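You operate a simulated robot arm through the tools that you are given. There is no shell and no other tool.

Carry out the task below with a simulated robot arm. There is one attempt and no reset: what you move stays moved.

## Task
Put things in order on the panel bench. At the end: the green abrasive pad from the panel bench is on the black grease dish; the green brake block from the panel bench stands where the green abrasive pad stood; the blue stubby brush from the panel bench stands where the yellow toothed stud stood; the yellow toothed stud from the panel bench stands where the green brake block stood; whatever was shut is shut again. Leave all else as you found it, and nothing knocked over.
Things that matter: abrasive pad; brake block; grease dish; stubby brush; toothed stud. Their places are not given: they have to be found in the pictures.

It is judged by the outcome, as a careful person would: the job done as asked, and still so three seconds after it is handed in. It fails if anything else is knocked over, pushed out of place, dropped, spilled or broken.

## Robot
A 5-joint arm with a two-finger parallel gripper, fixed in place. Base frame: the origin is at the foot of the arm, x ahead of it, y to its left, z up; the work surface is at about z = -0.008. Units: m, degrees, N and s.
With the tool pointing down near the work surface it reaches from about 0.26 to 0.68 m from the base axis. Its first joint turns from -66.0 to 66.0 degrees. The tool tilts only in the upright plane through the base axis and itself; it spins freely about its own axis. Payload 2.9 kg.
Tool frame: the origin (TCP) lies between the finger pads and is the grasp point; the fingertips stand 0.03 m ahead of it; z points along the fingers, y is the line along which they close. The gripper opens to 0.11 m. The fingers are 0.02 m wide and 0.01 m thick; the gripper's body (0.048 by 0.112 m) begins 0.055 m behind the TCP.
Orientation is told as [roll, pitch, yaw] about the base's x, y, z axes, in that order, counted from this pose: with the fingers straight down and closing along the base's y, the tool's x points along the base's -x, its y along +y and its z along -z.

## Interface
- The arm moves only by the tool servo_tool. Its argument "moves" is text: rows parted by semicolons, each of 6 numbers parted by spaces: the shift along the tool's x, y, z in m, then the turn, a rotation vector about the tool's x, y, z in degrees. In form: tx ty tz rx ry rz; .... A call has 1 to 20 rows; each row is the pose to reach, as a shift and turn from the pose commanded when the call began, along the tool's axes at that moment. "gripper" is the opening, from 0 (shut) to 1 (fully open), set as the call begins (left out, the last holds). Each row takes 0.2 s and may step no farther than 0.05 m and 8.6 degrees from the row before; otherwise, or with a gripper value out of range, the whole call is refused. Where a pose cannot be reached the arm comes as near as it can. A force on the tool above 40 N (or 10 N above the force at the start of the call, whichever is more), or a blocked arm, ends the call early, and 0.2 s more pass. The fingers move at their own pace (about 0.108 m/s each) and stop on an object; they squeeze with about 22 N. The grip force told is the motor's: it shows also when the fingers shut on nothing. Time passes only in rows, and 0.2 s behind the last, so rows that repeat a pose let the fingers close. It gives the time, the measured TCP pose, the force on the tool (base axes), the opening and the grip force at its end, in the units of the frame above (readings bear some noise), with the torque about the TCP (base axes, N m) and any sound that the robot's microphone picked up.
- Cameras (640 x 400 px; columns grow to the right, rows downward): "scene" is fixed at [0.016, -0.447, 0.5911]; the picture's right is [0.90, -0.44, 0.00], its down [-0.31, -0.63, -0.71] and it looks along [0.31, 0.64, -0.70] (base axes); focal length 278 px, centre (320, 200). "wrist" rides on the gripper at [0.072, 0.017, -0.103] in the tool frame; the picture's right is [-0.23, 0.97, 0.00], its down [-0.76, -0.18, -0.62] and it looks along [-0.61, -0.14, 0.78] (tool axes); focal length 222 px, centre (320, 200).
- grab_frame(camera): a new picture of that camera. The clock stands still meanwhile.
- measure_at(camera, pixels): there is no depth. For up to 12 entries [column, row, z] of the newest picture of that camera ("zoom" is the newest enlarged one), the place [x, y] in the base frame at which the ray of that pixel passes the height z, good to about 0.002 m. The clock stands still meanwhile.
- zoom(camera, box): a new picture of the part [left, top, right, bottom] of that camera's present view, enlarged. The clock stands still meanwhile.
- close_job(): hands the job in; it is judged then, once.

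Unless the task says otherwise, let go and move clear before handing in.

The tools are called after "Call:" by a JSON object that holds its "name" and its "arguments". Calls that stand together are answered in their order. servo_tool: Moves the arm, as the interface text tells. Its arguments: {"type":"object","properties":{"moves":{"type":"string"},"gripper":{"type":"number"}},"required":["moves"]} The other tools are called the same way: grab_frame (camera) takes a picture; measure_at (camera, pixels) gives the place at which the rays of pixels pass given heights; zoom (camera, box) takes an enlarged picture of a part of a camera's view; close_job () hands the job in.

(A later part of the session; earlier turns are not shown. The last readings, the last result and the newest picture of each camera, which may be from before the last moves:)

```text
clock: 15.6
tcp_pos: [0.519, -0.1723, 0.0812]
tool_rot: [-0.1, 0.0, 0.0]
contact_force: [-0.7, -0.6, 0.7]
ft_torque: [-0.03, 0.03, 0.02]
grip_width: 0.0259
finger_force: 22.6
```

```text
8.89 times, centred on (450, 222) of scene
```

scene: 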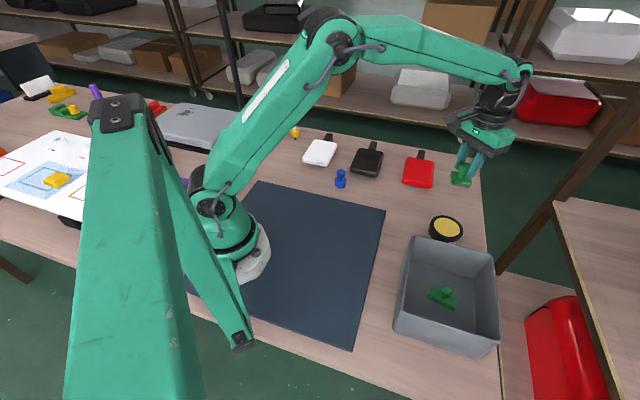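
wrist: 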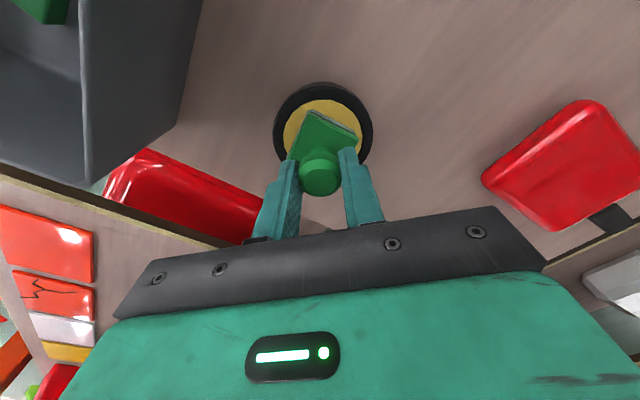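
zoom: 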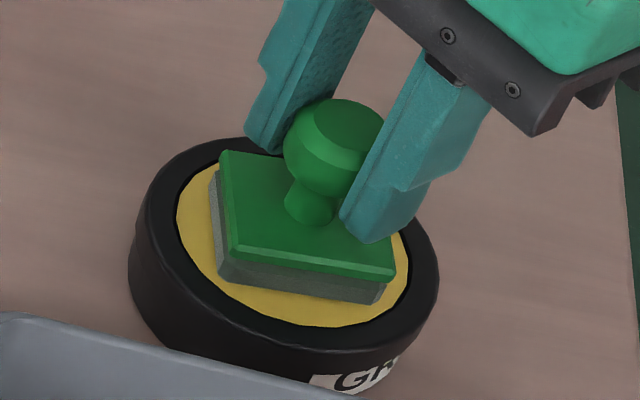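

It's nearly touching with a force of 0.7 N and well inside the dish. I'll release now and wait, then retreat upward.

Call:
{"name": "servo_tool", "arguments": {"moves": "0 0 0 0 0 0; 0 0 0 0 0 0; 0 0 0 0 0 0", "gripper": 0.6}}

Call:
{"name": "servo_tool", "arguments": {"moves": "0 0 -0.02 0 0 0; 0 0 -0.05 0 0 0; 0 0 -0.09 0 0 0; 0 0 -0.12 0 0 0"}}

Call:
{"name": "grab_frame", "arguments": {"camera": "wrist"}}

Call:
{"name": "zoom", "arguments": {"camera": "scene", "box": [425, 195, 475, 245]}}

```text
clock: 16.4
tcp_pos: [0.5185, -0.1711, 0.082]
tool_rot: [0.0, 0.1, 0.1]
contact_force: [-0.1, 1.2, 0.5]
ft_torque: [0.02, 0.01, 0.02]
grip_width: 0.0657
finger_force: 0.1
```

```text
clock: 17.4
tcp_pos: [0.5195, -0.1706, 0.2012]
tool_rot: [0.0, 0.1, 0.0]
contact_force: [-0.2, -0.1, 0.0]
ft_torque: [0.04, 0.01, 0.04]
grip_width: 0.0658
finger_force: 0.2
```

```text
taken
```

wrist: 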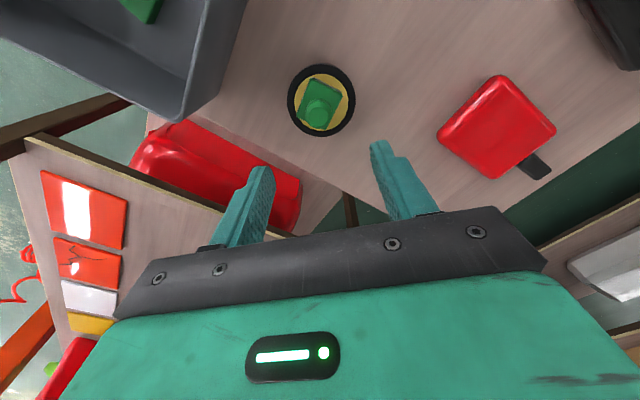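

```text
8.00 times, centred on (450, 220) of scene
```

zoom: 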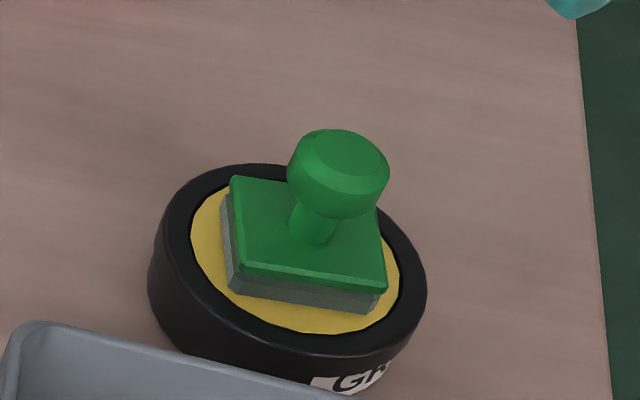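

The pad stands on the black dish, and the dish edges are unchanged at columns 428.5 to 463.4. Next I'll move above the bin to measure the green brake block.

Call:
{"name": "servo_tool", "arguments": {"moves": "0.028 -0.028 -0.004 0 0 0; 0.056 -0.056 -0.008 0 0 0; 0.084 -0.084 -0.012 0 0 0; 0.112 -0.112 -0.016 0 0 0; 0.1385 -0.14 -0.02 0 0 0"}}

Call:
{"name": "grab_frame", "arguments": {"camera": "wrist"}}

Call:
{"name": "grab_frame", "arguments": {"camera": "scene"}}

```text
clock: 18.6
tcp_pos: [0.3806, -0.3129, 0.2196]
tool_rot: [0.0, 0.0, 0.0]
contact_force: [-0.1, 0.2, 0.4]
ft_torque: [0.0, 0.0, 0.01]
grip_width: 0.0659
finger_force: 0.1
```

```text
taken
```

wrist: 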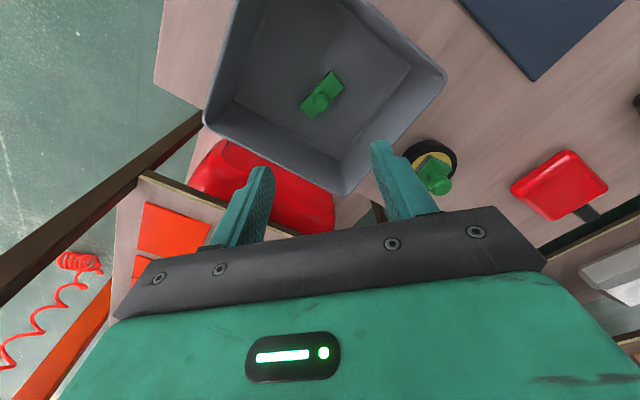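

```text
taken
```

scene: 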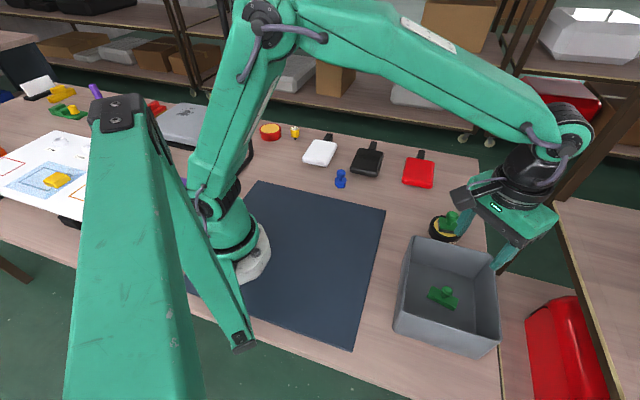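

The wrist view shows the whole bin interior with only the green block at (321,95). I'll zoom in from both cameras to measure it.

Call:
{"name": "zoom", "arguments": {"camera": "wrist", "box": [290, 60, 350, 130]}}

Call:
{"name": "zoom", "arguments": {"camera": "scene", "box": [420, 275, 470, 325]}}

Call:
{"name": "zoom", "arguments": {"camera": "wrist", "box": [190, 0, 460, 200]}}

```text
5.71 times, centred on (320, 95) of wrist
```

zoom: 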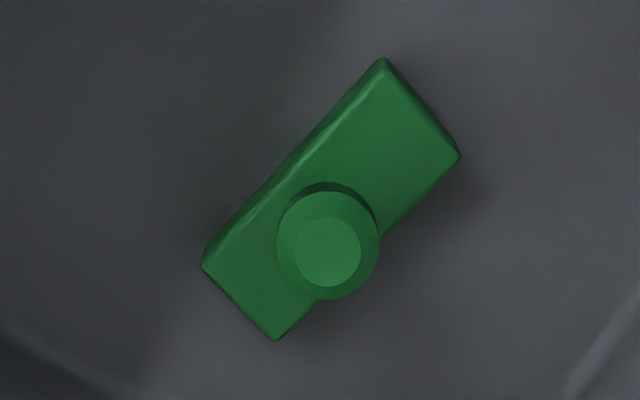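

```text
8.00 times, centred on (445, 300) of scene
```

zoom: 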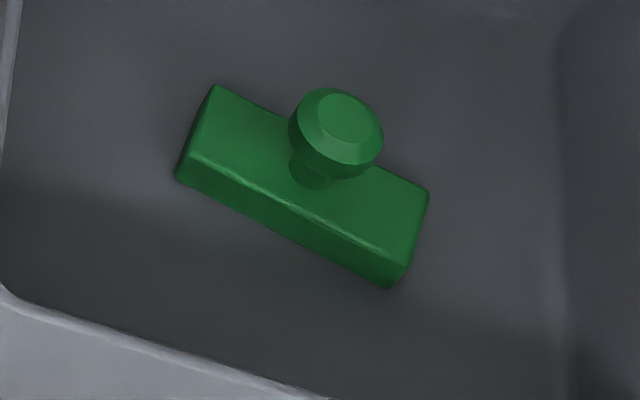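

```text
2.00 times, centred on (325, 100) of wrist
```

zoom: 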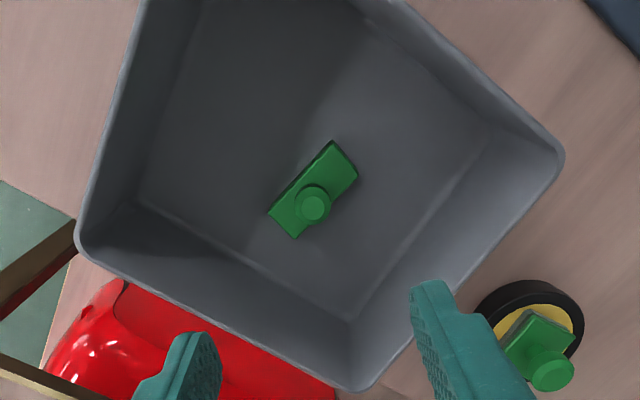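

Now I'll triangulate the block's top-face corners and knob from both zooms.

Call:
{"name": "measure_at", "arguments": {"camera": "wrist", "pixels": [[330.9, 70.5, 0.015], [344.2, 87.1, 0.015], [312.5, 119.2, 0.015], [299.5, 105.9, 0.015], [321.2, 104.1, 0.03], [321.2, 104.1, 0.04], [321.2, 104.1, 0.05], [344.2, 87.1, 0.0], [299.5, 105.9, 0.0]]}}

Call:
{"name": "measure_at", "arguments": {"camera": "scene", "pixels": [[431.6, 285.9, 0.015], [458.5, 298.75, 0.015], [455.6, 307.75, 0.015], [428.5, 294.4, 0.015], [448.25, 289.75, 0.03], [448.25, 289.75, 0.04], [448.25, 289.75, 0.05], [455.6, 307.75, 0.0], [428.5, 294.4, 0.0], [454, 311, -0.005], [427.3, 297.3, -0.005]]}}

```text
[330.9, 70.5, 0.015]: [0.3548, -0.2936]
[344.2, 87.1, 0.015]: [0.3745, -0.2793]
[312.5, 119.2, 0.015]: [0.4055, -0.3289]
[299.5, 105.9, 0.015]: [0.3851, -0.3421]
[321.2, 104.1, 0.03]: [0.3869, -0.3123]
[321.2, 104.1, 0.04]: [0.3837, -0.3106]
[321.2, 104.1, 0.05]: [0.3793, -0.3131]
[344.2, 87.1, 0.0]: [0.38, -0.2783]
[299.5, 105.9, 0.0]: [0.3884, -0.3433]
```

```text
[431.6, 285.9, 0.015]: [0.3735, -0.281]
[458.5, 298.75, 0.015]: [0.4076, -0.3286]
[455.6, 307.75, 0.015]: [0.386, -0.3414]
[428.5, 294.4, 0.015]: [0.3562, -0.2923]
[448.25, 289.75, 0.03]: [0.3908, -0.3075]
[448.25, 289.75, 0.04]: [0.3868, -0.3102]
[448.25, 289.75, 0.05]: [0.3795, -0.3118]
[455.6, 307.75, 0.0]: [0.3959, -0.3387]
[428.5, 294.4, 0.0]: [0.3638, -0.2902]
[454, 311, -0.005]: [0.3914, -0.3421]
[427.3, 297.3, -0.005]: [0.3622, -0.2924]
```

The block top is at z≈0.015, with the knob top at z≈0.05 near (0.3795,-0.3125), and it's about 0.024 m wide. I'll descend to just above the knob and check alignment.

Call:
{"name": "servo_tool", "arguments": {"moves": "0.001 -0.0005 0.04 0 0 0; 0.0013 -0.0005 0.08 0 0 0; 0.0013 -0.0005 0.12 0 0 0; 0.0013 -0.0005 0.13 0 0 0; 0.0013 -0.0005 0.13 0 0 0"}}

Call:
{"name": "grab_frame", "arguments": {"camera": "wrist"}}

Call:
{"name": "zoom", "arguments": {"camera": "scene", "box": [390, 220, 520, 340]}}

```text
clock: 19.8
tcp_pos: [0.3792, -0.3127, 0.0848]
tool_rot: [0.1, 0.0, -0.1]
contact_force: [-0.1, 0.7, 0.6]
ft_torque: [0.04, 0.01, -0.01]
grip_width: 0.066
finger_force: 0.1
```

```text
taken
```

wrist: 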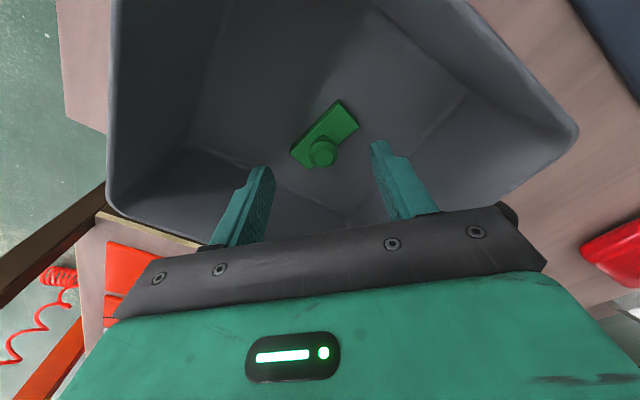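

```text
3.33 times, centred on (455, 280) of scene
```

zoom: 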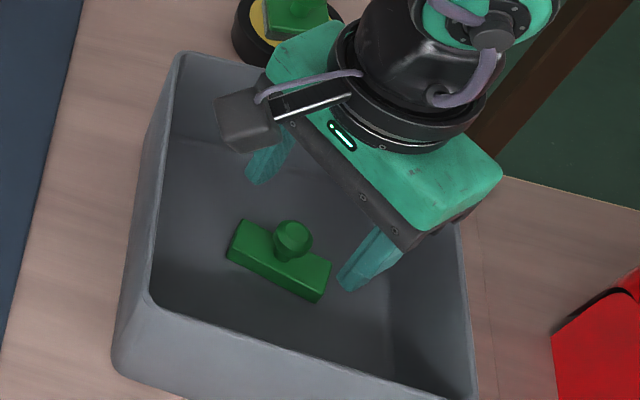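

The knob is near (323,150) in the wrist view. I'll verify its offset from the tool before going lower.

Call:
{"name": "zoom", "arguments": {"camera": "wrist", "box": [280, 90, 370, 180]}}

```text
4.44 times, centred on (325, 135) of wrist
```

zoom: 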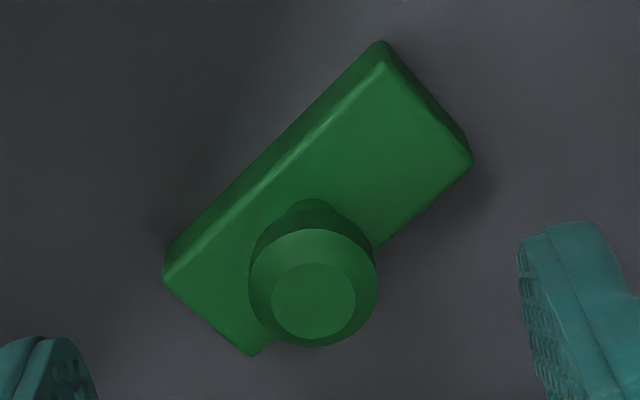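

The knob top centre is at (323.4,157.5), about 2 mm toward +y from the axis. The z reading of 0.0848 was lower than expected, so I'll apply the small correction and re-read before descending.

Call:
{"name": "servo_tool", "arguments": {"moves": "0.0005 0.0015 0 0 0 0; 0.0005 0.0015 0 0 0 0"}}

```text
clock: 20.4
tcp_pos: [0.3779, -0.3121, 0.0879]
tool_rot: [0.0, 0.0, 0.0]
contact_force: [-0.4, -0.6, 0.2]
ft_torque: [0.03, 0.02, -0.02]
grip_width: 0.066
finger_force: 0.1
```

The reading settles near 0.088. I'll lower 0.037 so the tips stay about 5 mm above the block's top face, then close on the knob.

Call:
{"name": "servo_tool", "arguments": {"moves": "0 0 0.018 0 0 0; 0 0 0.037 0 0 0; 0 0 0.037 0 0 0"}}

Call:
{"name": "zoom", "arguments": {"camera": "scene", "box": [390, 240, 500, 340]}}

Call:
{"name": "zoom", "arguments": {"camera": "wrist", "box": [220, 80, 440, 240]}}

```text
clock: 21.2
tcp_pos: [0.3784, -0.3133, 0.0504]
tool_rot: [0.0, 0.0, 0.0]
contact_force: [-1.3, -0.4, 0.7]
ft_torque: [0.0, -0.01, 0.02]
grip_width: 0.0664
finger_force: 0.1
```

```text
4.00 times, centred on (445, 290) of scene
```

zoom: 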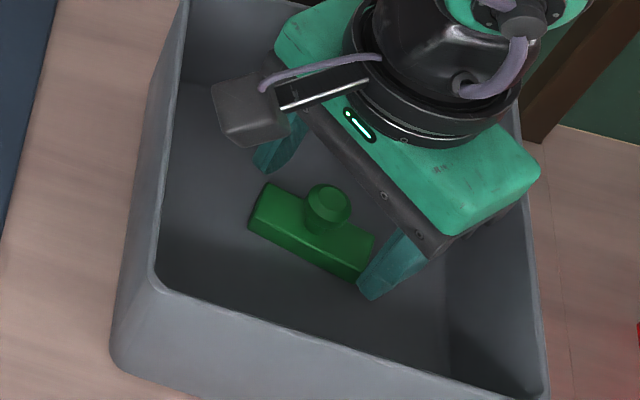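

```text
2.50 times, centred on (330, 160) of wrist
```

zoom: 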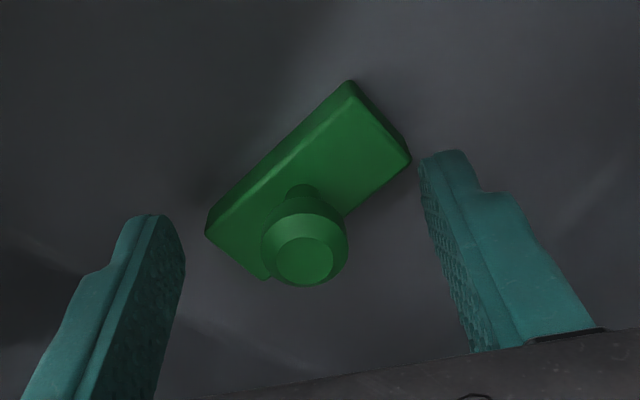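

The knob lies between the fingers with the tips clear of the block. Closing the gripper.

Call:
{"name": "servo_tool", "arguments": {"moves": "0 0 0 0 0 0; 0 0 0 0 0 0; 0 0 0 0 0 0", "gripper": 0}}

Call:
{"name": "zoom", "arguments": {"camera": "wrist", "box": [220, 80, 440, 240]}}

Call:
{"name": "zoom", "arguments": {"camera": "scene", "box": [410, 265, 480, 325]}}

```text
clock: 22.0
tcp_pos: [0.379, -0.313, 0.0506]
tool_rot: [0.0, 0.0, 0.0]
contact_force: [0.5, 0.5, -0.1]
ft_torque: [0.0, 0.02, 0.01]
grip_width: 0.0202
finger_force: 22.5
```

```text
2.50 times, centred on (330, 160) of wrist
```

zoom: 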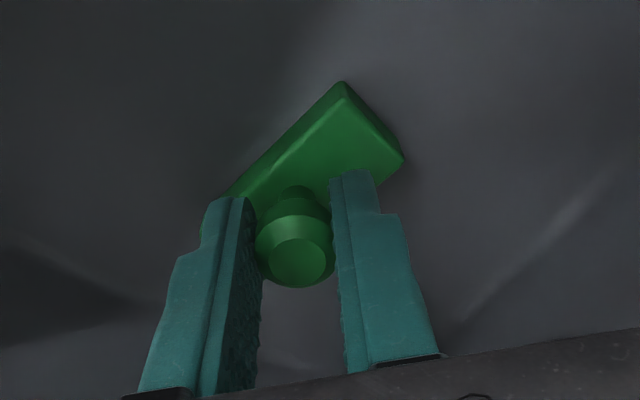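

```text
6.67 times, centred on (445, 295) of scene
```

zoom: 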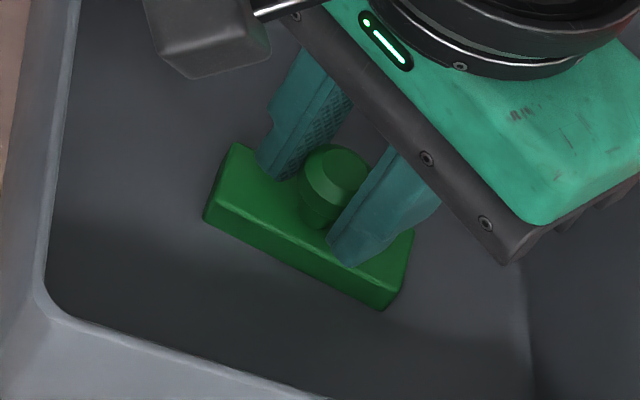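

The knob is gripped at 0.0202 m. I'll lift the block straight out of the bin.

Call:
{"name": "servo_tool", "arguments": {"moves": "0 0 -0.02 0 0 0; 0 0 -0.05 0 0 0; 0 0 -0.085 0 0 0; 0 0 -0.12 0 0 0; 0 0 -0.15 0 0 0; 0 0 -0.165 0 0 0"}}

Call:
{"name": "zoom", "arguments": {"camera": "wrist", "box": [220, 80, 440, 240]}}

Call:
{"name": "grab_frame", "arguments": {"camera": "scene"}}

```text
clock: 23.4
tcp_pos: [0.3803, -0.3097, 0.2161]
tool_rot: [0.1, -0.1, 0.0]
contact_force: [0.1, -0.5, -1.9]
ft_torque: [-0.01, 0.01, -0.02]
grip_width: 0.0202
finger_force: 22.5
```

```text
2.50 times, centred on (330, 160) of wrist
```

zoom: 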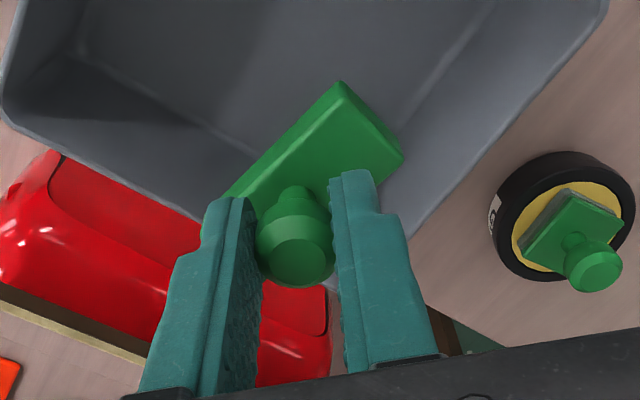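

```text
taken
```

scene: 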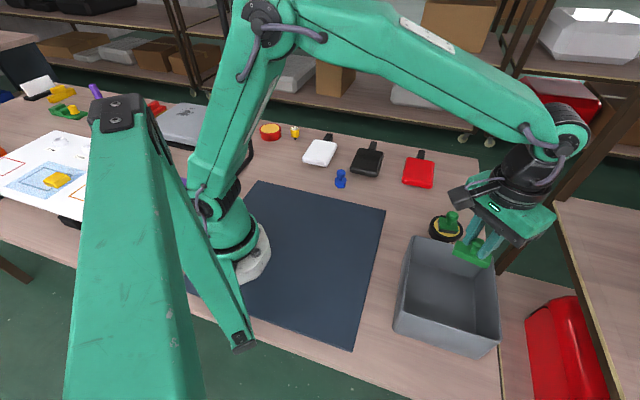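

The block is clear of the bin with the grip steady, and the bin is now empty. I'll carry it around in front of the base to above the pad's old spot at (0.212,0.283).

Call:
{"name": "servo_tool", "arguments": {"moves": "-0.002 0.025 0 0 0 0; -0.005 0.065 0 0 0 0; -0.008 0.109 0 0 0 0; -0.011 0.153 0 0 0 0; -0.014 0.197 0 0 0 0; -0.017 0.241 0 0 0 0; -0.02 0.285 0 0 0 0; -0.01 0.325 0 0 0 0; 0.013 0.361 0 0 0 0; 0.0365 0.397 0 0 0 0; 0.06 0.433 0 0 0 0; 0.083 0.468 0 0 0 0; 0.1065 0.5035 0 0 0 0; 0.13 0.539 0 0 0 0; 0.151 0.571 0 0 0 0; 0.167 0.595 0 0 0 0; 0.167 0.595 0 0 0 0"}}

Call:
{"name": "grab_frame", "arguments": {"camera": "wrist"}}

Call:
{"name": "grab_frame", "arguments": {"camera": "scene"}}

```text
clock: 27.0
tcp_pos: [0.2134, 0.2859, 0.2156]
tool_rot: [0.1, 0.0, 0.0]
contact_force: [0.4, -0.2, -1.7]
ft_torque: [0.0, 0.04, -0.02]
grip_width: 0.0201
finger_force: 22.2
```

```text
taken
```

wrist: 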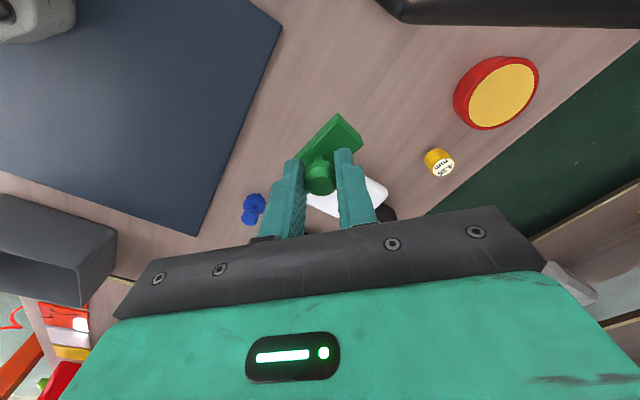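

```text
taken
```

scene: 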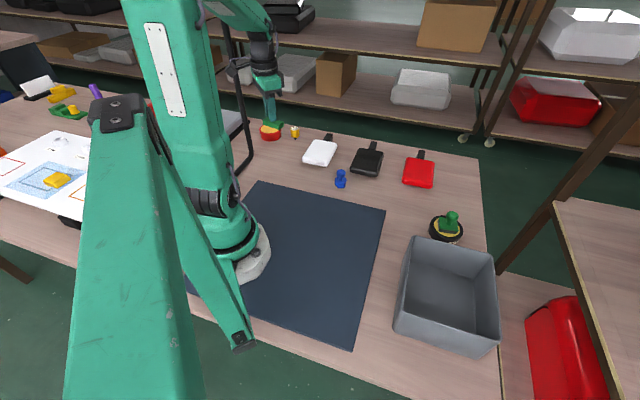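

I'm above the pad's old spot. I'll lower most of the way to TCP z≈0.06 and check the height in the scene camera.

Call:
{"name": "servo_tool", "arguments": {"moves": "0 -0.001 0.03 0 0 0; 0 -0.001 0.07 0 0 0; 0 -0.001 0.11 0 0 0; 0 -0.001 0.14 0 0 0; 0 -0.001 0.155 0 0 0; 0 -0.001 0.155 0 0 0"}}

Call:
{"name": "zoom", "arguments": {"camera": "scene", "box": [250, 130, 310, 190]}}

Call:
{"name": "zoom", "arguments": {"camera": "wrist", "box": [220, 80, 440, 240]}}

```text
clock: 28.4
tcp_pos: [0.2149, 0.2822, 0.0621]
tool_rot: [0.0, 0.0, -0.1]
contact_force: [-0.1, 0.3, -0.2]
ft_torque: [-0.02, 0.03, -0.01]
grip_width: 0.0204
finger_force: 21.5
```

```text
6.67 times, centred on (280, 160) of scene
```

zoom: 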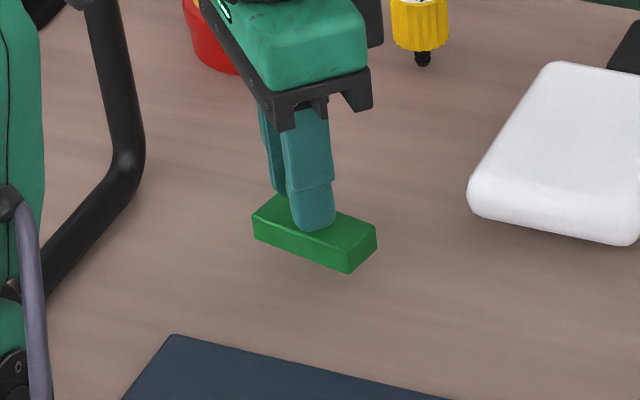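

```text
2.50 times, centred on (330, 160) of wrist
```

zoom: 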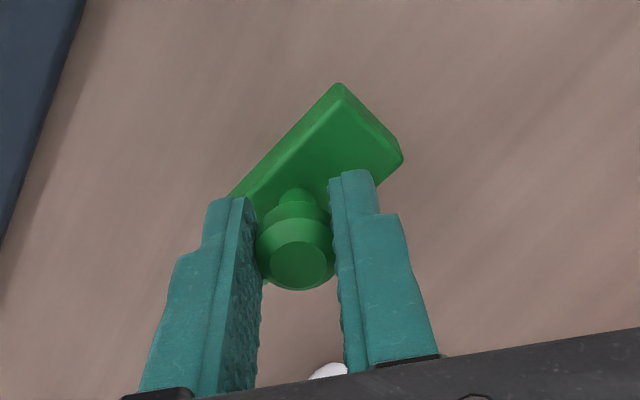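

The block hangs level about a centimetre above the table. I'll lower carefully and watch the contact force.

Call:
{"name": "servo_tool", "arguments": {"moves": "0.001 0 0.006 0 0 0; 0.001 0 0.01 0 0 0; 0.001 0 0.011 0 0 0; 0.001 0 0.011 0 0 0"}}

Call:
{"name": "zoom", "arguments": {"camera": "scene", "box": [260, 145, 300, 185]}}

```text
clock: 29.4
tcp_pos: [0.2133, 0.2848, 0.0523]
tool_rot: [0.0, 0.0, 0.1]
contact_force: [-0.1, 0.7, -1.7]
ft_torque: [0.02, 0.03, 0.02]
grip_width: 0.0198
finger_force: 22.0
```

```text
10.00 times, centred on (280, 165) of scene
```

zoom: 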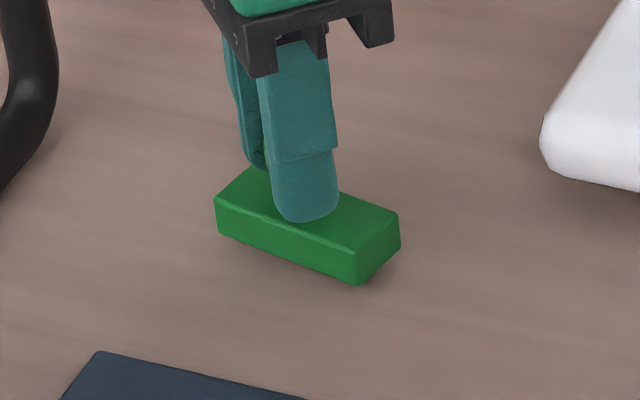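

Call:
{"name": "servo_tool", "arguments": {"moves": "0 0 0.001 0 0 0; 0 0 0.002 0 0 0; 0 0 0.0025 0 0 0; 0 0 0.0025 0 0 0"}}

Call:
{"name": "zoom", "arguments": {"camera": "scene", "box": [260, 145, 300, 185]}}

```text
clock: 30.4
tcp_pos: [0.2137, 0.2835, 0.0496]
tool_rot: [0.1, 0.1, 0.1]
contact_force: [0.6, 0.4, -1.0]
ft_torque: [-0.01, -0.03, 0.02]
grip_width: 0.0199
finger_force: 22.4
```

```text
10.00 times, centred on (280, 165) of scene
```

zoom: 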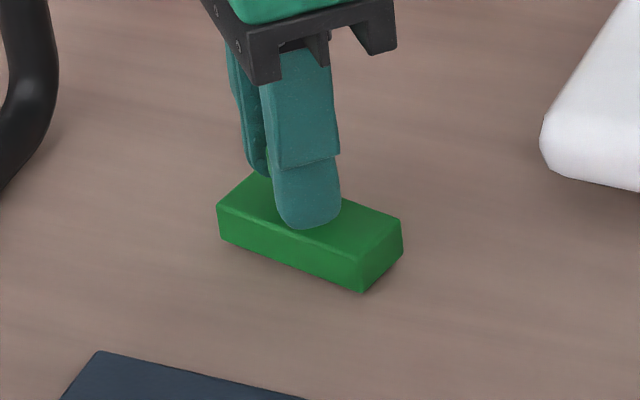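

There's no contact yet, since the force is still just the block's weight. I'll keep creeping down.

Call:
{"name": "servo_tool", "arguments": {"moves": "0 0 0.001 0 0 0; 0 0 0.0015 0 0 0; 0 0 0.0015 0 0 0"}}

```text
clock: 31.2
tcp_pos: [0.2115, 0.2838, 0.048]
tool_rot: [0.0, 0.0, 0.0]
contact_force: [0.8, -0.1, -1.5]
ft_torque: [0.0, 0.02, 0.03]
grip_width: 0.0201
finger_force: 21.7
```

Call:
{"name": "servo_tool", "arguments": {"moves": "0 0 0.001 0 0 0; 0 0 0.0015 0 0 0; 0 0 0.0015 0 0 0"}}

Call:
{"name": "zoom", "arguments": {"camera": "scene", "box": [260, 145, 300, 185]}}

```text
clock: 32.0
tcp_pos: [0.211, 0.2839, 0.0477]
tool_rot: [0.0, 0.0, 0.0]
contact_force: [-0.1, 0.1, -1.5]
ft_torque: [0.01, 0.0, -0.02]
grip_width: 0.0201
finger_force: 22.0
```

```text
10.00 times, centred on (280, 165) of scene
```

zoom: 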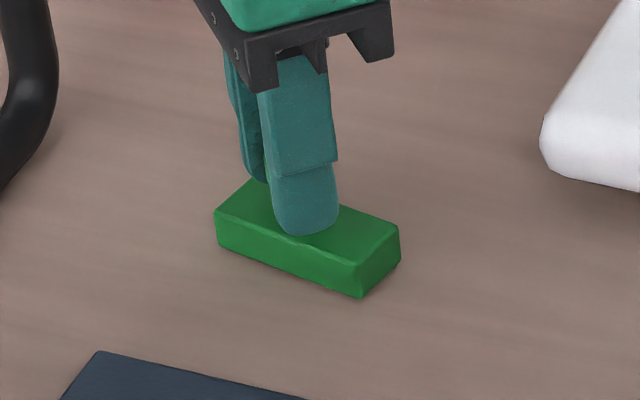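

Still hanging, with Fz ≈ −1.5 N. Another millimetre or so.

Call:
{"name": "servo_tool", "arguments": {"moves": "0 0 0.001 0 0 0; 0 0 0.0015 0 0 0; 0 0 0.0015 0 0 0"}}

```text
clock: 32.8
tcp_pos: [0.2125, 0.2835, 0.045]
tool_rot: [0.0, -0.1, 0.0]
contact_force: [-1.3, -6.1, 15.6]
ft_torque: [-0.08, -0.01, -0.05]
grip_width: 0.02
finger_force: 22.2
```

The block has touched down with a force of 15.6 N. I'll back off 0.8 mm to unload, then check.

Call:
{"name": "servo_tool", "arguments": {"moves": "0 0 -0.0008 0 0 0; 0 0 -0.0008 0 0 0"}}

Call:
{"name": "zoom", "arguments": {"camera": "scene", "box": [260, 145, 300, 185]}}

```text
clock: 33.4
tcp_pos: [0.211, 0.2842, 0.0469]
tool_rot: [0.0, 0.0, 0.0]
contact_force: [-0.1, 0.6, -1.2]
ft_torque: [-0.02, -0.02, -0.01]
grip_width: 0.0202
finger_force: 22.0
```

```text
10.00 times, centred on (280, 165) of scene
```

zoom: 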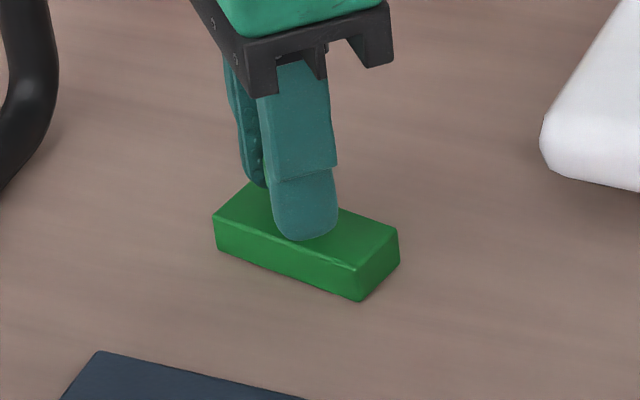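

The load is relieved within a fraction of a millimetre of the table, so I'll release and then retreat upward.

Call:
{"name": "servo_tool", "arguments": {"moves": "0 0 0 0 0 0; 0 0 0 0 0 0; 0 0 0 0 0 0", "gripper": 0.6}}

Call:
{"name": "servo_tool", "arguments": {"moves": "0 0 -0.02 0 0 0; 0 0 -0.05 0 0 0; 0 0 -0.09 0 0 0; 0 0 -0.13 0 0 0"}}

Call:
{"name": "grab_frame", "arguments": {"camera": "wrist"}}

Call:
{"name": "zoom", "arguments": {"camera": "scene", "box": [260, 145, 300, 185]}}

```text
clock: 34.2
tcp_pos: [0.2122, 0.2838, 0.0451]
tool_rot: [0.0, -0.1, 0.0]
contact_force: [-0.2, 0.4, 0.2]
ft_torque: [-0.01, -0.01, 0.01]
grip_width: 0.0658
finger_force: 0.0
```

```text
clock: 35.2
tcp_pos: [0.2108, 0.2841, 0.1754]
tool_rot: [0.0, 0.0, 0.0]
contact_force: [-0.9, -0.3, -0.6]
ft_torque: [0.03, -0.04, -0.03]
grip_width: 0.0659
finger_force: 0.1
```

```text
taken
```

wrist: 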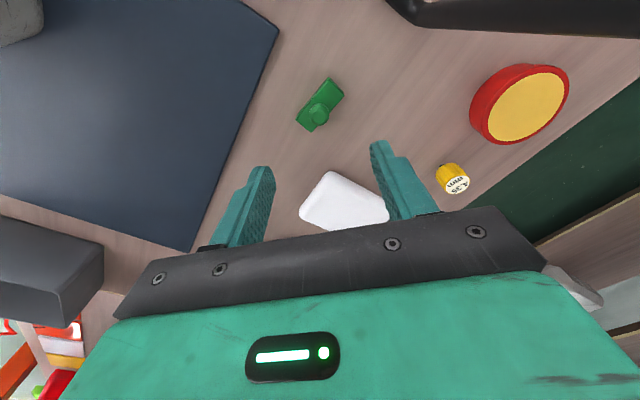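

```text
10.00 times, centred on (280, 165) of scene
```

zoom: 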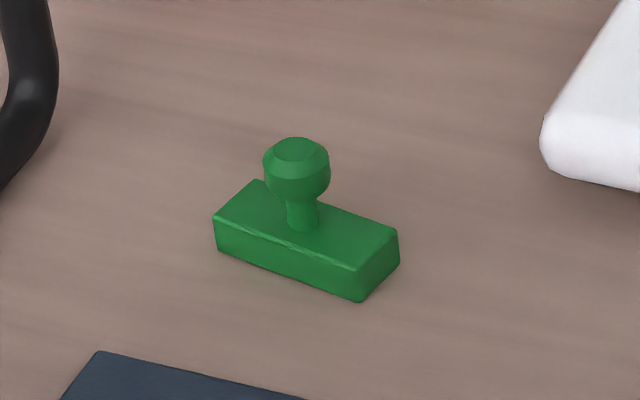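

The block stands at the pad's old place. I'll verify its centre, then move above the yellow stud.

Call:
{"name": "measure_at", "arguments": {"camera": "scene", "pixels": [[273.8, 163, 0.011], [287.8, 168, 0.011], [283.8, 171.8, 0.011], [269.3, 166.7, 0.011], [277.7, 160, 0.045]]}}

Call:
{"name": "servo_tool", "arguments": {"moves": "-0.025 0.03 0 0 0 0; -0.051 0.061 0 0 0 0; -0.076 0.092 0 0 0 0; -0.101 0.123 0 0 0 0; -0.1265 0.153 0 0 0 0; -0.1265 0.153 0 0 0 0"}}

Call:
{"name": "grab_frame", "arguments": {"camera": "wrist"}}

Call:
{"name": "grab_frame", "arguments": {"camera": "scene"}}

```text
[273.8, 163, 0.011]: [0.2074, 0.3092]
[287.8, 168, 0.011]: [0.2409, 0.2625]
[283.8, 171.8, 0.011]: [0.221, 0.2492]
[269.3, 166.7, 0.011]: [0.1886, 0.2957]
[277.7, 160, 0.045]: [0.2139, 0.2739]
```

```text
clock: 36.6
tcp_pos: [0.3347, 0.4343, 0.1752]
tool_rot: [0.0, -0.1, 0.0]
contact_force: [-0.7, 0.3, 1.2]
ft_torque: [-0.01, 0.0, 0.07]
grip_width: 0.0659
finger_force: 0.1
```

```text
taken
```

wrist: 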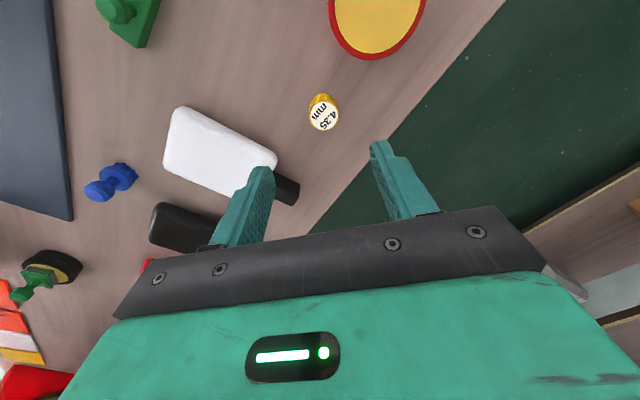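

```text
taken
```

scene: 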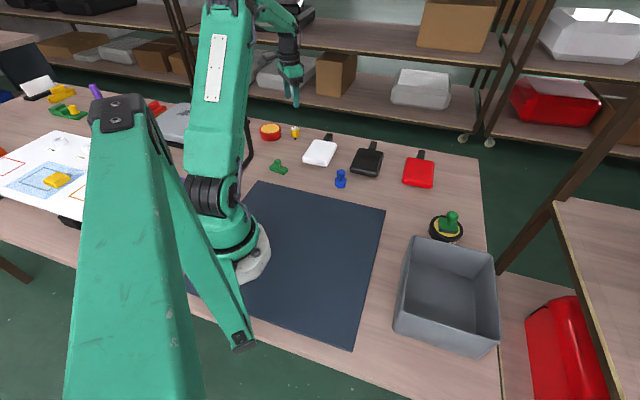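

The block's centre measures about (0.2145,0.279), within a few millimetres of the pad's old centre. Now I'll zoom on the stud, which is at wrist (324,112).

Call:
{"name": "zoom", "arguments": {"camera": "wrist", "box": [290, 75, 360, 145]}}

Call:
{"name": "zoom", "arguments": {"camera": "scene", "box": [280, 117, 310, 147]}}

```text
5.71 times, centred on (325, 110) of wrist
```

zoom: 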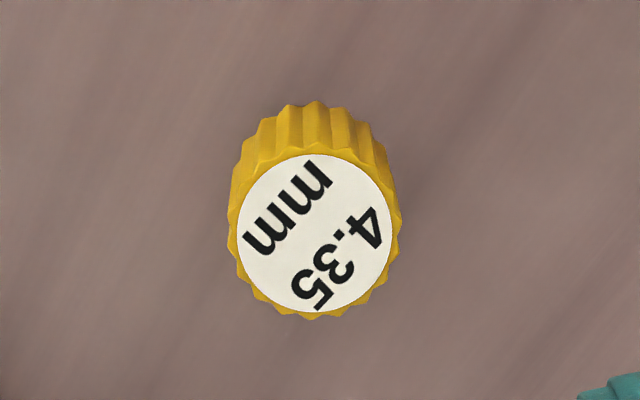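

```text
13.33 times, centred on (295, 132) of scene
```

zoom: 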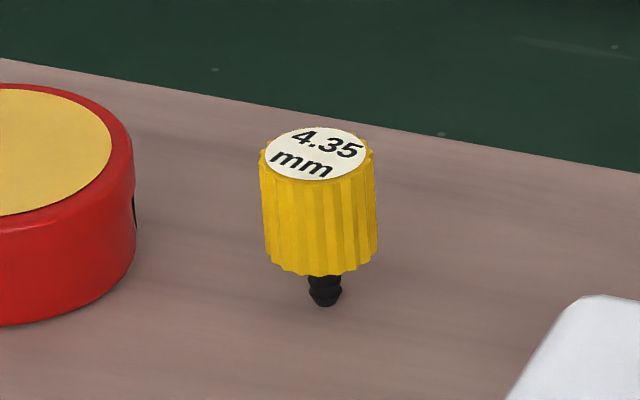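

The stud's top face centre is at wrist (324.3,115.8) and scene (294.8,128.5). I'll measure both to fix its position.

Call:
{"name": "measure_at", "arguments": {"camera": "wrist", "pixels": [[324.3, 115.8, 0.036], [324.3, 115.8, 0.04], [324.3, 115.8, 0.044], [310, 112, 0.04], [338.8, 115, 0.04], [324, 130, 0.04], [324, 101, 0.04]]}}

Call:
{"name": "measure_at", "arguments": {"camera": "scene", "pixels": [[294.8, 128.55, 0.036], [294.8, 128.55, 0.04], [294.8, 128.55, 0.044], [295.4, 139.6, -0.008], [295, 137.3, 0.0], [295, 137.3, 0.005], [291.5, 136.8, 0.003], [299, 136.4, 0.003]]}}

```text
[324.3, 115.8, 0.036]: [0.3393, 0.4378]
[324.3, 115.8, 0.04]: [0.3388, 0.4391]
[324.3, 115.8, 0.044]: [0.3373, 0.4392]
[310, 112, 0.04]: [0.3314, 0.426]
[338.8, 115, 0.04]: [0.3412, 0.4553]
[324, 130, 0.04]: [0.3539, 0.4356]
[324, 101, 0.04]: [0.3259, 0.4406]
```

```text
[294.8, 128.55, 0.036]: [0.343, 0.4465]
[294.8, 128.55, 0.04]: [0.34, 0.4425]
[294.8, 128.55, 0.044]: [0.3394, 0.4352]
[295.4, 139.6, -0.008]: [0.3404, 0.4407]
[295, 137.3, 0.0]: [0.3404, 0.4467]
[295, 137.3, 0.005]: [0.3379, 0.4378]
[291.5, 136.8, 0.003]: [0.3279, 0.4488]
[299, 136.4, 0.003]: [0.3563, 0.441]
```

The stud is at (0.339,0.439) with its top at z≈0.042. The tool axis is about 4 mm short in y, so I'll correct it and descend to just above the stud for another check.

Call:
{"name": "servo_tool", "arguments": {"moves": "-0.0025 0.0043 0.03 0 0 0; -0.0025 0.0043 0.065 0 0 0; -0.0025 0.0043 0.085 0 0 0; -0.0025 0.0043 0.085 0 0 0"}}

Call:
{"name": "zoom", "arguments": {"camera": "wrist", "box": [220, 80, 440, 220]}}

Call:
{"name": "zoom", "arguments": {"camera": "scene", "box": [265, 90, 325, 150]}}

```text
clock: 37.6
tcp_pos: [0.3411, 0.4422, 0.0903]
tool_rot: [0.0, 0.0, 0.1]
contact_force: [-0.1, -0.4, 0.6]
ft_torque: [0.0, -0.03, -0.02]
grip_width: 0.0665
finger_force: 0.0
```

```text
2.86 times, centred on (330, 150) of wrist
```

zoom: 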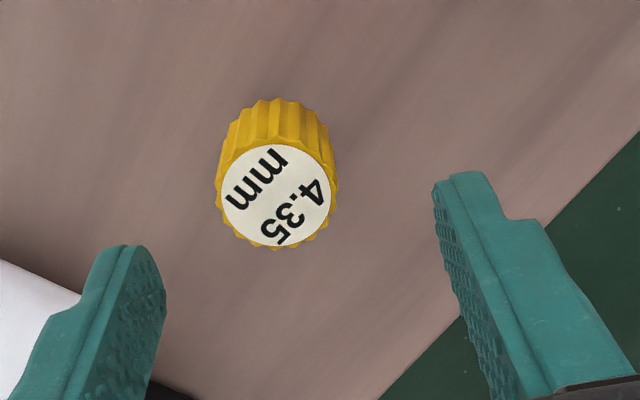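

```text
6.67 times, centred on (295, 120) of scene
```

zoom: 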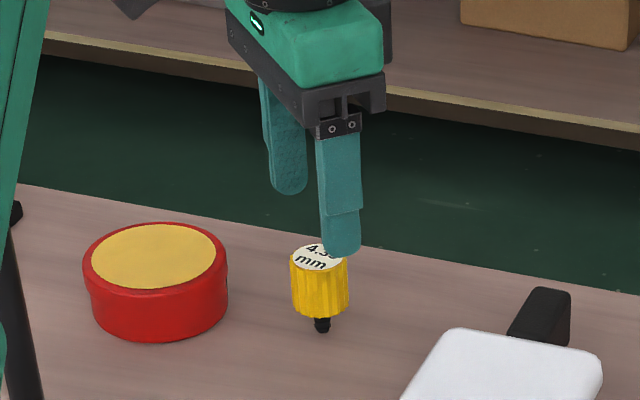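

The stud top is now at (315,147), and the reading agrees that I overshot by about (2.3, 3.5) mm. I'll correct back and re-check before descending.

Call:
{"name": "servo_tool", "arguments": {"moves": "0.0023 -0.0033 0.005 0 0 0; 0.0023 -0.0033 0.005 0 0 0; 0.0023 -0.0033 0.005 0 0 0"}}

Call:
{"name": "zoom", "arguments": {"camera": "wrist", "box": [220, 80, 440, 220]}}

```text
clock: 38.4
tcp_pos: [0.3391, 0.4374, 0.0857]
tool_rot: [-0.1, 0.0, 0.0]
contact_force: [1.2, 0.7, -0.8]
ft_torque: [-0.01, 0.03, 0.01]
grip_width: 0.066
finger_force: 0.1
```

```text
2.86 times, centred on (330, 150) of wrist
```

zoom: 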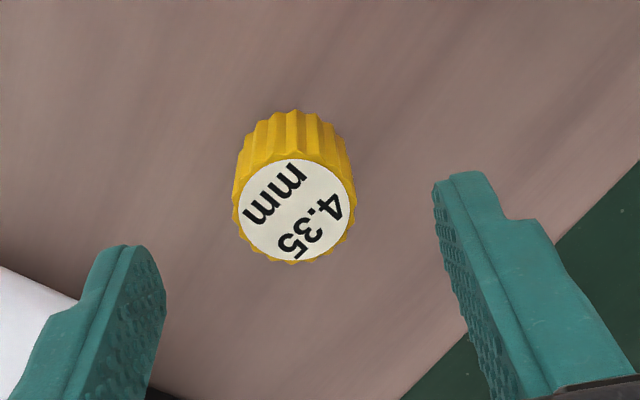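

The stud is now aligned, with its top at (321,152) as expected. I'll lower around it to TCP z≈0.034, keeping the tips off the table.

Call:
{"name": "servo_tool", "arguments": {"moves": "0 0 0.02 0 0 0; 0 0 0.04 0 0 0; 0 0 0.051 0 0 0; 0 0 0.051 0 0 0"}}

Call:
{"name": "zoom", "arguments": {"camera": "wrist", "box": [220, 100, 440, 240]}}

Call:
{"name": "zoom", "arguments": {"camera": "scene", "box": [265, 95, 325, 155]}}

```text
clock: 39.4
tcp_pos: [0.3383, 0.4365, 0.0349]
tool_rot: [-0.1, -0.1, 0.0]
contact_force: [-0.3, -0.6, 0.1]
ft_torque: [0.0, 0.01, -0.01]
grip_width: 0.0662
finger_force: 0.0
```

```text
2.86 times, centred on (330, 170) of wrist
```

zoom: 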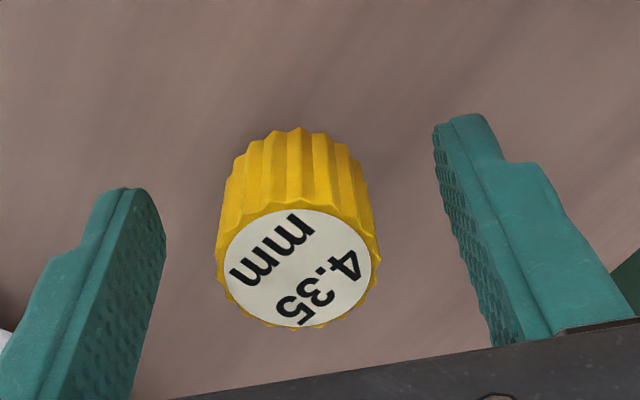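

```text
6.67 times, centred on (295, 125) of scene
```

zoom: 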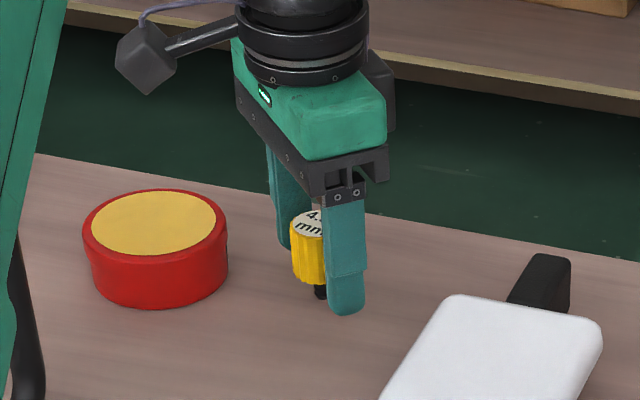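

The stud is between the fingers, slightly nearer the left one. I'll shift 1 mm to centre, then close.

Call:
{"name": "servo_tool", "arguments": {"moves": "0 -0.0012 0 0 0 0; 0 -0.0012 0 0 0 0"}}

Call:
{"name": "servo_tool", "arguments": {"moves": "0 0 0 0 0 0; 0 0 0 0 0 0; 0 0 0 0 0 0", "gripper": 0}}

Call:
{"name": "zoom", "arguments": {"camera": "wrist", "box": [220, 100, 440, 240]}}

Call:
{"name": "zoom", "arguments": {"camera": "scene", "box": [265, 95, 325, 155]}}

```text
clock: 40.0
tcp_pos: [0.3388, 0.4364, 0.0357]
tool_rot: [0.1, 0.0, -0.1]
contact_force: [-0.4, -0.4, -0.2]
ft_torque: [-0.02, -0.01, -0.02]
grip_width: 0.0662
finger_force: 0.1
```

```text
clock: 40.8
tcp_pos: [0.3406, 0.4363, 0.0359]
tool_rot: [0.1, -0.1, 0.1]
contact_force: [-0.1, -0.1, 0.6]
ft_torque: [-0.02, -0.02, -0.02]
grip_width: 0.0314
finger_force: 21.8
```

```text
2.86 times, centred on (330, 170) of wrist
```

zoom: 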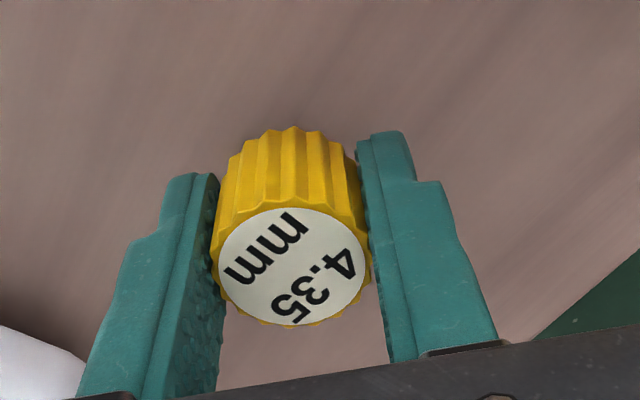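

```text
6.67 times, centred on (295, 125) of scene
```

zoom: 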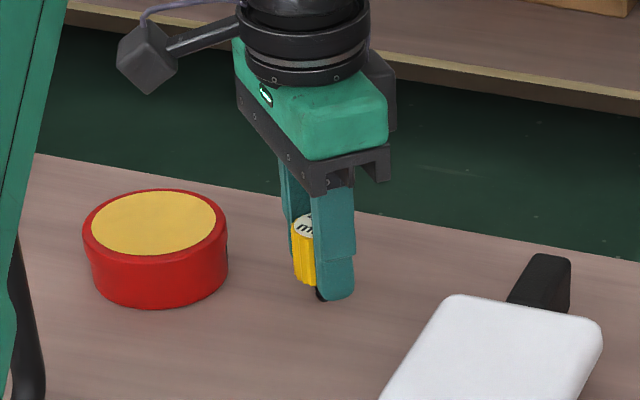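

The stud is gripped at 0.0314 m and upright. I'll lift it straight up and check that it hasn't shifted in the grip.

Call:
{"name": "servo_tool", "arguments": {"moves": "0 0 -0.01 0 0 0; 0 0 -0.035 0 0 0; 0 0 -0.07 0 0 0; 0 0 -0.11 0 0 0; 0 0 -0.145 0 0 0; 0 0 -0.17 0 0 0"}}

Call:
{"name": "zoom", "arguments": {"camera": "wrist", "box": [220, 100, 440, 240]}}

Call:
{"name": "zoom", "arguments": {"camera": "scene", "box": [255, 50, 335, 150]}}

```text
clock: 42.2
tcp_pos: [0.3393, 0.4357, 0.2051]
tool_rot: [0.0, 0.0, 0.0]
contact_force: [0.4, 0.1, 0.4]
ft_torque: [0.0, -0.03, 0.01]
grip_width: 0.0316
finger_force: 22.0
```

```text
2.86 times, centred on (330, 170) of wrist
```

zoom: 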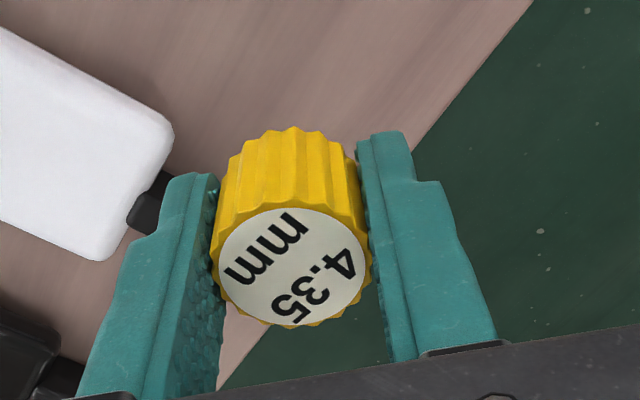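

```text
4.00 times, centred on (295, 100) of scene
```

zoom: 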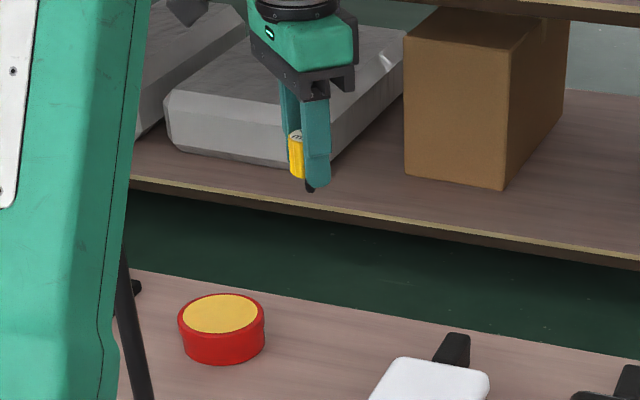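

The stud is steady in the grip. I'll carry it across to above the bin at (0.380,-0.312).

Call:
{"name": "servo_tool", "arguments": {"moves": "-0.001 -0.02 0 0 0 0; -0.003 -0.06 0 0 0 0; -0.006 -0.105 0 0 0 0; -0.008 -0.15 0 0 0 0; -0.011 -0.196 0 0 0 0; -0.013 -0.242 0 0 0 0; -0.016 -0.288 0 0 0 0; -0.018 -0.334 0 0 0 0; -0.021 -0.38 0 0 0 0; -0.023 -0.426 0 0 0 0; -0.026 -0.472 0 0 0 0; -0.028 -0.518 0 0 0 0; -0.031 -0.564 0 0 0 0; -0.033 -0.61 0 0 0 0; -0.036 -0.655 0 0 0 0; -0.038 -0.695 0 0 0 0; -0.04 -0.728 0 0 0 0; -0.041 -0.748 0 0 0 0; -0.041 -0.748 0 0 0 0"}}

Call:
{"name": "grab_frame", "arguments": {"camera": "wrist"}}

Call:
{"name": "grab_frame", "arguments": {"camera": "scene"}}

```text
clock: 46.2
tcp_pos: [0.3811, -0.3129, 0.2037]
tool_rot: [-0.1, 0.0, 0.0]
contact_force: [0.2, 1.0, -1.0]
ft_torque: [0.05, 0.02, 0.0]
grip_width: 0.0316
finger_force: 22.1
```

```text
taken
```

wrist: 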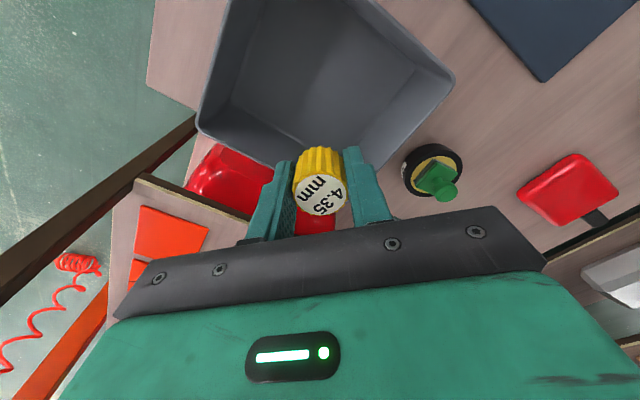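

```text
taken
```

scene: 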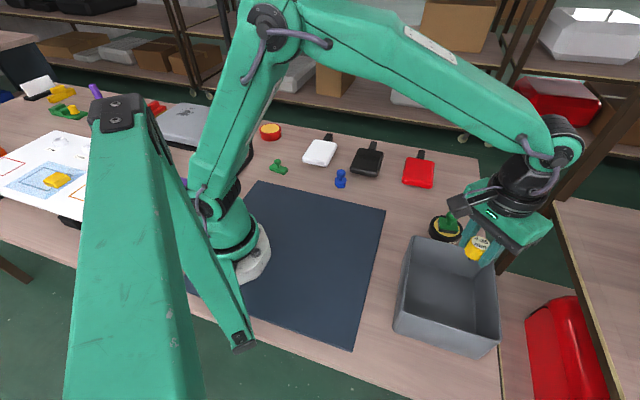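

I'm above the bin with the stud held. I'll lower into the bin to TCP z≈0.055 and look.

Call:
{"name": "servo_tool", "arguments": {"moves": "0 0 0.03 0 0 0; 0 0 0.07 0 0 0; 0 0 0.11 0 0 0; 0 0 0.138 0 0 0; 0 0 0.15 0 0 0; 0 0 0.15 0 0 0"}}

Call:
{"name": "zoom", "arguments": {"camera": "scene", "box": [400, 240, 500, 330]}}

Call:
{"name": "zoom", "arguments": {"camera": "wrist", "box": [220, 80, 440, 240]}}

```text
clock: 47.6
tcp_pos: [0.3811, -0.3121, 0.0549]
tool_rot: [0.0, 0.1, -0.1]
contact_force: [0.4, -0.2, -0.4]
ft_torque: [0.02, -0.02, 0.0]
grip_width: 0.0316
finger_force: 21.9
```

```text
4.44 times, centred on (450, 285) of scene
```

zoom: 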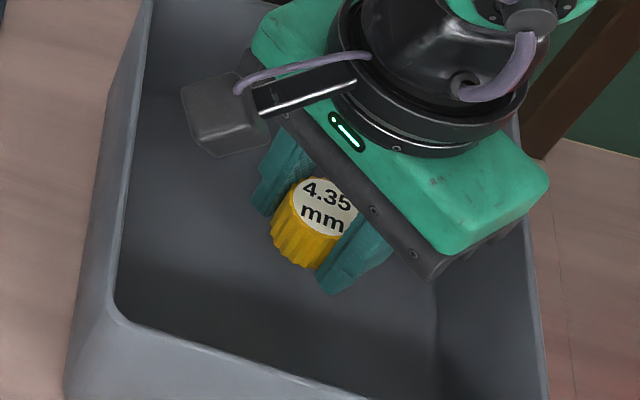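

```text
2.50 times, centred on (330, 160) of wrist
```

zoom: 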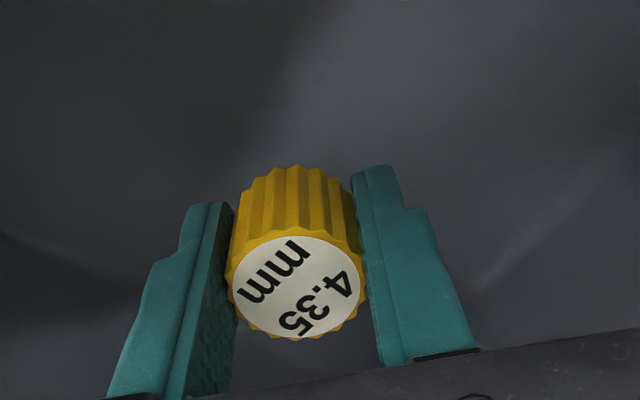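

Clearances inside the bin are good. I'll lower 11 mm to about 3 mm above the expected contact height, then creep.

Call:
{"name": "servo_tool", "arguments": {"moves": "0 0 0.005 0 0 0; 0 0 0.009 0 0 0; 0 0 0.011 0 0 0; 0 0 0.011 0 0 0"}}

Call:
{"name": "servo_tool", "arguments": {"moves": "0 0 0.0007 0 0 0; 0 0 0.0014 0 0 0; 0 0 0.0014 0 0 0"}}

```text
clock: 48.6
tcp_pos: [0.3783, -0.3124, 0.0449]
tool_rot: [0.1, 0.1, 0.0]
contact_force: [0.5, 0.1, -0.7]
ft_torque: [0.0, -0.02, 0.02]
grip_width: 0.0314
finger_force: 21.7
```

```text
clock: 49.4
tcp_pos: [0.3777, -0.3118, 0.0434]
tool_rot: [0.0, 0.1, 0.0]
contact_force: [0.0, 0.2, -0.5]
ft_torque: [-0.03, 0.0, 0.04]
grip_width: 0.0315
finger_force: 21.7
```

Call:
{"name": "servo_tool", "arguments": {"moves": "0 0 0.0007 0 0 0; 0 0 0.0012 0 0 0; 0 0 0.0012 0 0 0"}}

```text
clock: 50.2
tcp_pos: [0.3797, -0.3104, 0.0425]
tool_rot: [0.0, 0.0, 0.0]
contact_force: [-0.5, -1.2, -1.0]
ft_torque: [0.01, 0.0, 0.02]
grip_width: 0.0314
finger_force: 22.4
```

There's no contact yet at 0.0425, so I'll keep creeping in sub-millimetre steps.

Call:
{"name": "servo_tool", "arguments": {"moves": "0 0 0.0005 0 0 0; 0 0 0.001 0 0 0; 0 0 0.001 0 0 0"}}

```text
clock: 51.0
tcp_pos: [0.3794, -0.3111, 0.0411]
tool_rot: [0.0, 0.0, 0.0]
contact_force: [-0.2, -0.4, -0.8]
ft_torque: [0.01, -0.01, -0.04]
grip_width: 0.0314
finger_force: 22.1
```

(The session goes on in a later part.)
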